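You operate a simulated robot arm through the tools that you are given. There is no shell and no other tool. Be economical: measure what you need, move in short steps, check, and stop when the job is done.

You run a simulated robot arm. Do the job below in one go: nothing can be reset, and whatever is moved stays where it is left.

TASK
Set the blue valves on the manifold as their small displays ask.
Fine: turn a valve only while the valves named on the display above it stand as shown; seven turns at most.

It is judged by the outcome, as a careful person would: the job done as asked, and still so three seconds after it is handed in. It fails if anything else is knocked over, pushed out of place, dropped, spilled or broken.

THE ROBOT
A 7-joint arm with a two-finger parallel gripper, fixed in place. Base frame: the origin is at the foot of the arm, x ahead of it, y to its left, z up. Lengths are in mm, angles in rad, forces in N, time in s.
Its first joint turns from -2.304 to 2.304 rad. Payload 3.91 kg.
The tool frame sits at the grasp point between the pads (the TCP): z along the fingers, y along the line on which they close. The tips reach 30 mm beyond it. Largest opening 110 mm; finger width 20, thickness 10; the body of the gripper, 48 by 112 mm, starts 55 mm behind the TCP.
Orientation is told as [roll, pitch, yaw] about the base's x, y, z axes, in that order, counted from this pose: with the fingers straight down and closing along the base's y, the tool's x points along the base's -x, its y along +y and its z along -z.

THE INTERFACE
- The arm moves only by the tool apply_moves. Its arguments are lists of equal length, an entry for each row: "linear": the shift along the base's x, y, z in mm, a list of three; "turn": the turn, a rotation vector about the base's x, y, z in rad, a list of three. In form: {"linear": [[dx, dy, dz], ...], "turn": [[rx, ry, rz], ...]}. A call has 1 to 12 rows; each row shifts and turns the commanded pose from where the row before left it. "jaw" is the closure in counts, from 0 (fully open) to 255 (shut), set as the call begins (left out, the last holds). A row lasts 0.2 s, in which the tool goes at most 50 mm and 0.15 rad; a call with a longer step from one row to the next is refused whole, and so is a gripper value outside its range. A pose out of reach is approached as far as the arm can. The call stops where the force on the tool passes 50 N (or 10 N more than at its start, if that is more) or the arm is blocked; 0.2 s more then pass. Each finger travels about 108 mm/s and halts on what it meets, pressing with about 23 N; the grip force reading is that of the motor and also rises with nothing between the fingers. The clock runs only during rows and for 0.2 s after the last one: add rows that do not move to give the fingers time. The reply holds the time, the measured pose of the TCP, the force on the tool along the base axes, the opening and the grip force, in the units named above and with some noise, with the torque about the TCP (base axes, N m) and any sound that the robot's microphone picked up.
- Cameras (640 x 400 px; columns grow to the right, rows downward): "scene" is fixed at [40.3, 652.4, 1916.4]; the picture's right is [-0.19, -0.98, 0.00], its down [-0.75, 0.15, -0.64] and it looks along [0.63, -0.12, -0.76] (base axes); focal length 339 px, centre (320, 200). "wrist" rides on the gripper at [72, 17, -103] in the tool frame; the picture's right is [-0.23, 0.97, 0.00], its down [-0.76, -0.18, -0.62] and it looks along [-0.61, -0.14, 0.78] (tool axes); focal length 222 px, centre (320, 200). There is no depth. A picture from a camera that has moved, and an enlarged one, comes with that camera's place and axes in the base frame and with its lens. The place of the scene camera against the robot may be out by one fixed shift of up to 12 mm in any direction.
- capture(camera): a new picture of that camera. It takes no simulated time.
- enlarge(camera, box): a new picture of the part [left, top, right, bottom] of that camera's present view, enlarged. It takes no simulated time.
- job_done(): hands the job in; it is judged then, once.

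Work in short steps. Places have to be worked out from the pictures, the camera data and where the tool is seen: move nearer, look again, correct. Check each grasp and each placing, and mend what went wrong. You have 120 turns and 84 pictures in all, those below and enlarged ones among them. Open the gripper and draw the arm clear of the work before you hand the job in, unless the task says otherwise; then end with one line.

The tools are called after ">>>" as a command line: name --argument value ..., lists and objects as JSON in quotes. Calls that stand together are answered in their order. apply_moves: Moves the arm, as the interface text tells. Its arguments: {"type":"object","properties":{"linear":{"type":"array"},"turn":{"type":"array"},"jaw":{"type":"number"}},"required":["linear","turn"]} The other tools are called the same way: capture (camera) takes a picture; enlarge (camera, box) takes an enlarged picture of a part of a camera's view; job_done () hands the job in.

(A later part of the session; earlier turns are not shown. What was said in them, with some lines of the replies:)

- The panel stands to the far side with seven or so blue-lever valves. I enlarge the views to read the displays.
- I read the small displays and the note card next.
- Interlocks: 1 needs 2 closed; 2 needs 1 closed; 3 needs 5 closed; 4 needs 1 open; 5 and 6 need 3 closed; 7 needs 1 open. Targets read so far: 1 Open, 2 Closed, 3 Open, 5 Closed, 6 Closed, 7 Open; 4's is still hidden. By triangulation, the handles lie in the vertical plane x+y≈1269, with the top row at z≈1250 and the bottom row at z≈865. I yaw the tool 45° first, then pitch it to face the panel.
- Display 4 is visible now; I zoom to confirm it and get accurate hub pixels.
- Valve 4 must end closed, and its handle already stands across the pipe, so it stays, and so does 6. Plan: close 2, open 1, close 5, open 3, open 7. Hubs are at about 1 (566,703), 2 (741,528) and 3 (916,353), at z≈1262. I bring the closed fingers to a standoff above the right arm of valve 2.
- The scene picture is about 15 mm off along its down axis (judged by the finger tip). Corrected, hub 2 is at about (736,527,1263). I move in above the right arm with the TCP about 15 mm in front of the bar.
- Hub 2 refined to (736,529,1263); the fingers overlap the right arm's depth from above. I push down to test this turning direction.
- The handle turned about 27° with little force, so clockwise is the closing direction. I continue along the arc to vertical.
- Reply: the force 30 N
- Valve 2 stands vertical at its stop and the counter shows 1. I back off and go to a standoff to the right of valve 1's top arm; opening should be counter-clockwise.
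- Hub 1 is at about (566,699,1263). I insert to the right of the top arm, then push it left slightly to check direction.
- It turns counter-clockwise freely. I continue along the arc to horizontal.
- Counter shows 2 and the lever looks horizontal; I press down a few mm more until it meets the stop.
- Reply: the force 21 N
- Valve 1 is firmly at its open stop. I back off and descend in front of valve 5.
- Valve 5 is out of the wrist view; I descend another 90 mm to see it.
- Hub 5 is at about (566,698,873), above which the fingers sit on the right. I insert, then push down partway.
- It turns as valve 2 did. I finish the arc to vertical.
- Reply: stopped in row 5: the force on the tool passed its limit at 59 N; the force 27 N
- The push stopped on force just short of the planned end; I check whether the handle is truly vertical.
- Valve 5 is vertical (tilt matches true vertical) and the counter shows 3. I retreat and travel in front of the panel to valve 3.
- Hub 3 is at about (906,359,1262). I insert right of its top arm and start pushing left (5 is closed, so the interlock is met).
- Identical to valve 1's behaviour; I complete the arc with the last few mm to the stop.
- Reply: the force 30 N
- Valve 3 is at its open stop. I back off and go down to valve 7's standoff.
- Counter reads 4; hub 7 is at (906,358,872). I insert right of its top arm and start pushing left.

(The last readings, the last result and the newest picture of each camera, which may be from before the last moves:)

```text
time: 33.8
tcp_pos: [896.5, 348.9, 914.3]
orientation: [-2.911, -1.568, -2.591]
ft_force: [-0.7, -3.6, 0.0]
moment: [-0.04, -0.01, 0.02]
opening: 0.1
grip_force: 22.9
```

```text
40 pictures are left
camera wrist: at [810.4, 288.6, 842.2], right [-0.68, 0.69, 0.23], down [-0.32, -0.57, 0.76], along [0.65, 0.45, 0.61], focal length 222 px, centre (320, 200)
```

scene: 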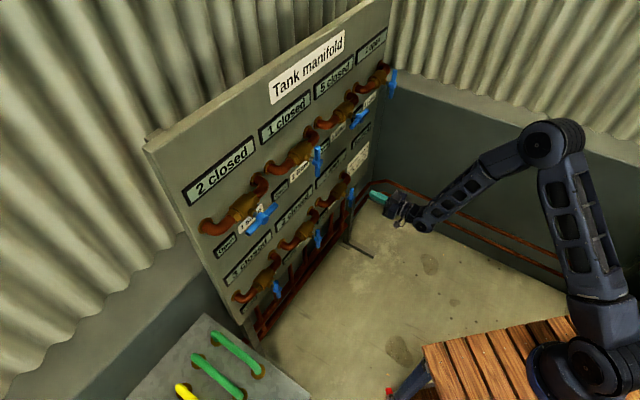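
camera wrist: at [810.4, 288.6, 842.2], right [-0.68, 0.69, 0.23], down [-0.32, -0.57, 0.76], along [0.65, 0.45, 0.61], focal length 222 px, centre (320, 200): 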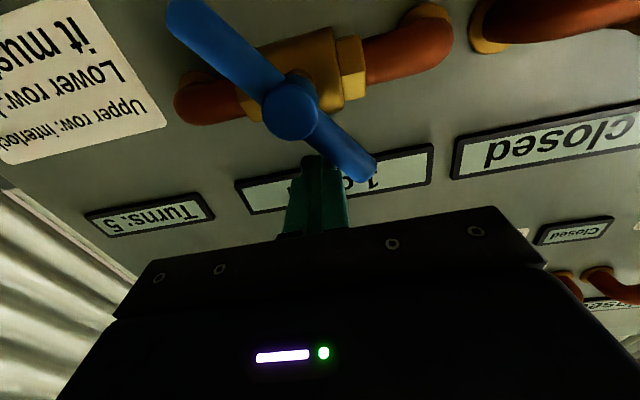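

Turning freely (counter 5). I finish the arc to the stop.

>>> apply_moves --linear '[[-10.8, 10.8, 1], [-7.5, 7.5, -5.6], [-6.2, 6.2, -8.2], [-3.1, 3.1, -6.7], [-1.8, 1.8, -5], [0, 0, -2], [0, 0, -2], [0, 0, -1.5]]' --turn '[[0, 0, 0], [0, 0, 0], [0, 0, 0], [0, 0, 0], [0, 0, 0], [0, 0, 0], [0, 0, 0], [0, 0, 0]]'

>>> capture --camera "wrist"

```text
time: 35.6
tcp_pos: [866.7, 378.2, 887.1]
orientation: [-2.875, -1.562, -2.63]
ft_force: [-3.7, -7.1, 37.5]
moment: [0.09, -0.24, 0.31]
opening: 0.2
grip_force: 23.2
```

```text
39 pictures are left
camera wrist: at [781.3, 318.0, 814.9], right [-0.69, 0.69, 0.22], down [-0.33, -0.57, 0.76], along [0.65, 0.44, 0.62], focal length 222 px, centre (320, 200)
```

wrist: 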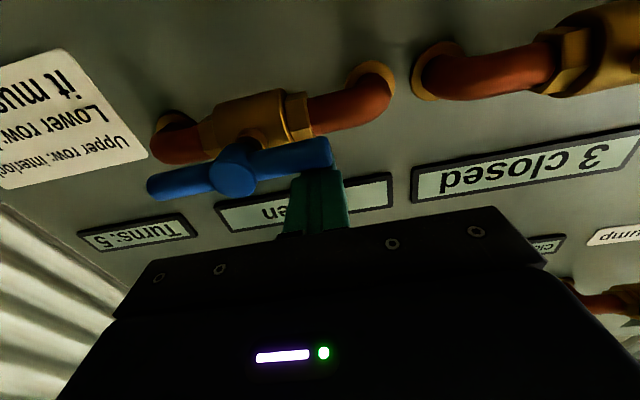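

Valve 7 is open at its stop. I lift off, draw back well clear, open the gripper and inspect everything.

>>> apply_moves --linear '[[0, 0, 6], [-30, -30, 0], [-30, -30, 0], [-30, -30, 20], [-30, -30, 20], [-30, -30, 20], [-20, -20, 20], [0, 0, 0]]' --turn '[[0, 0, 0], [0, 0, 0], [0, 0, 0], [0, 0, 0], [0, 0, 0], [0, 0, 0], [0, 0, 0], [0, 0, 0]]'

>>> apply_moves --linear '[[0, 0, 0], [0, 0, 0], [0, 0, 0]]' --turn '[[0, 0, 0], [0, 0, 0], [0, 0, 0]]' --jaw 0

>>> enlarge --camera "scene" --box '[200, 60, 420, 200]'

>>> enlarge --camera "scene" --box '[200, 170, 400, 310]'

>>> enlarge --camera "scene" --box '[340, 110, 380, 150]'

```text
time: 37.4
tcp_pos: [693.6, 206.8, 969.9]
orientation: [-2.819, -1.567, -2.684]
ft_force: [0.2, -0.6, 0.0]
moment: [-0.03, 0.03, -0.01]
opening: 0.0
grip_force: 23.5
```

```text
time: 38.2
tcp_pos: [695.4, 205.9, 969.0]
orientation: [-2.818, -1.565, -2.686]
ft_force: [0.7, 0.3, 0.5]
moment: [-0.04, 0.02, 0.0]
opening: 109.9
grip_force: 0.1
```

```text
2.86 times, centred on (310, 130) of scene
camera zoom: at [40.3, 652.4, 1916.4], right [-0.19, -0.98, 0.0], down [-0.75, 0.15, -0.64], along [0.63, -0.12, -0.76], focal length 968 px, centre (349, 400)
```

zoom: 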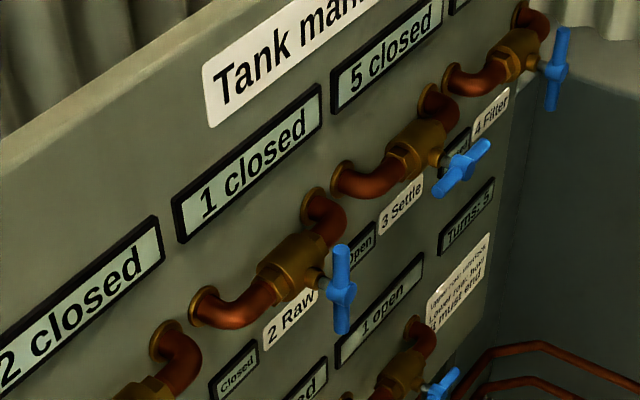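

```text
2.86 times, centred on (300, 240) of scene
camera zoom: at [40.3, 652.4, 1916.4], right [-0.19, -0.98, 0.0], down [-0.75, 0.15, -0.64], along [0.63, -0.12, -0.76], focal length 968 px, centre (377, 86)
```

zoom: 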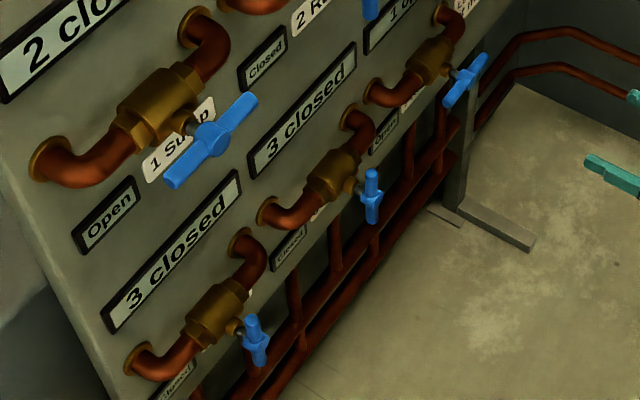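

```text
10.00 times, centred on (360, 130) of scene
camera zoom: at [40.3, 652.4, 1916.4], right [-0.19, -0.98, 0.0], down [-0.75, 0.15, -0.64], along [0.63, -0.12, -0.76], focal length 3386 px, centre (-80, 900)
```

zoom: 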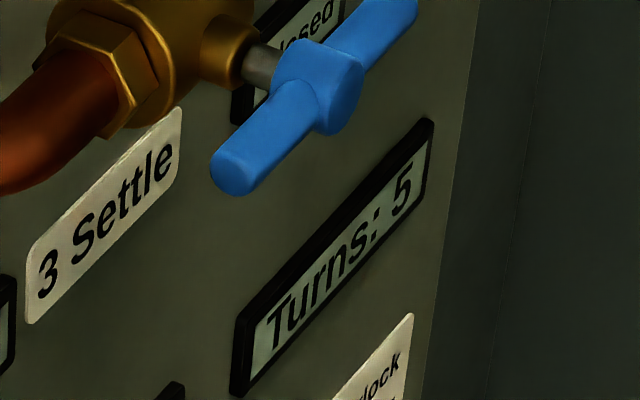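

All seven levers stand as their lower displays ask: 1, 3 and 7 open; 2, 4, 5 and 6 closed. The counter shows 5, the gripper is open and the arm is clear, so I hand in.

>>> job_done

```text
The job is handed in.
```

The valves now stand as their lower displays ask: 1, 3 and 7 open, 2, 4, 5 and 6 closed. It took five turns (2, 1, 5, 3, 7), each made with its interlock met, taking a lever along its pipe as open and across it as closed.
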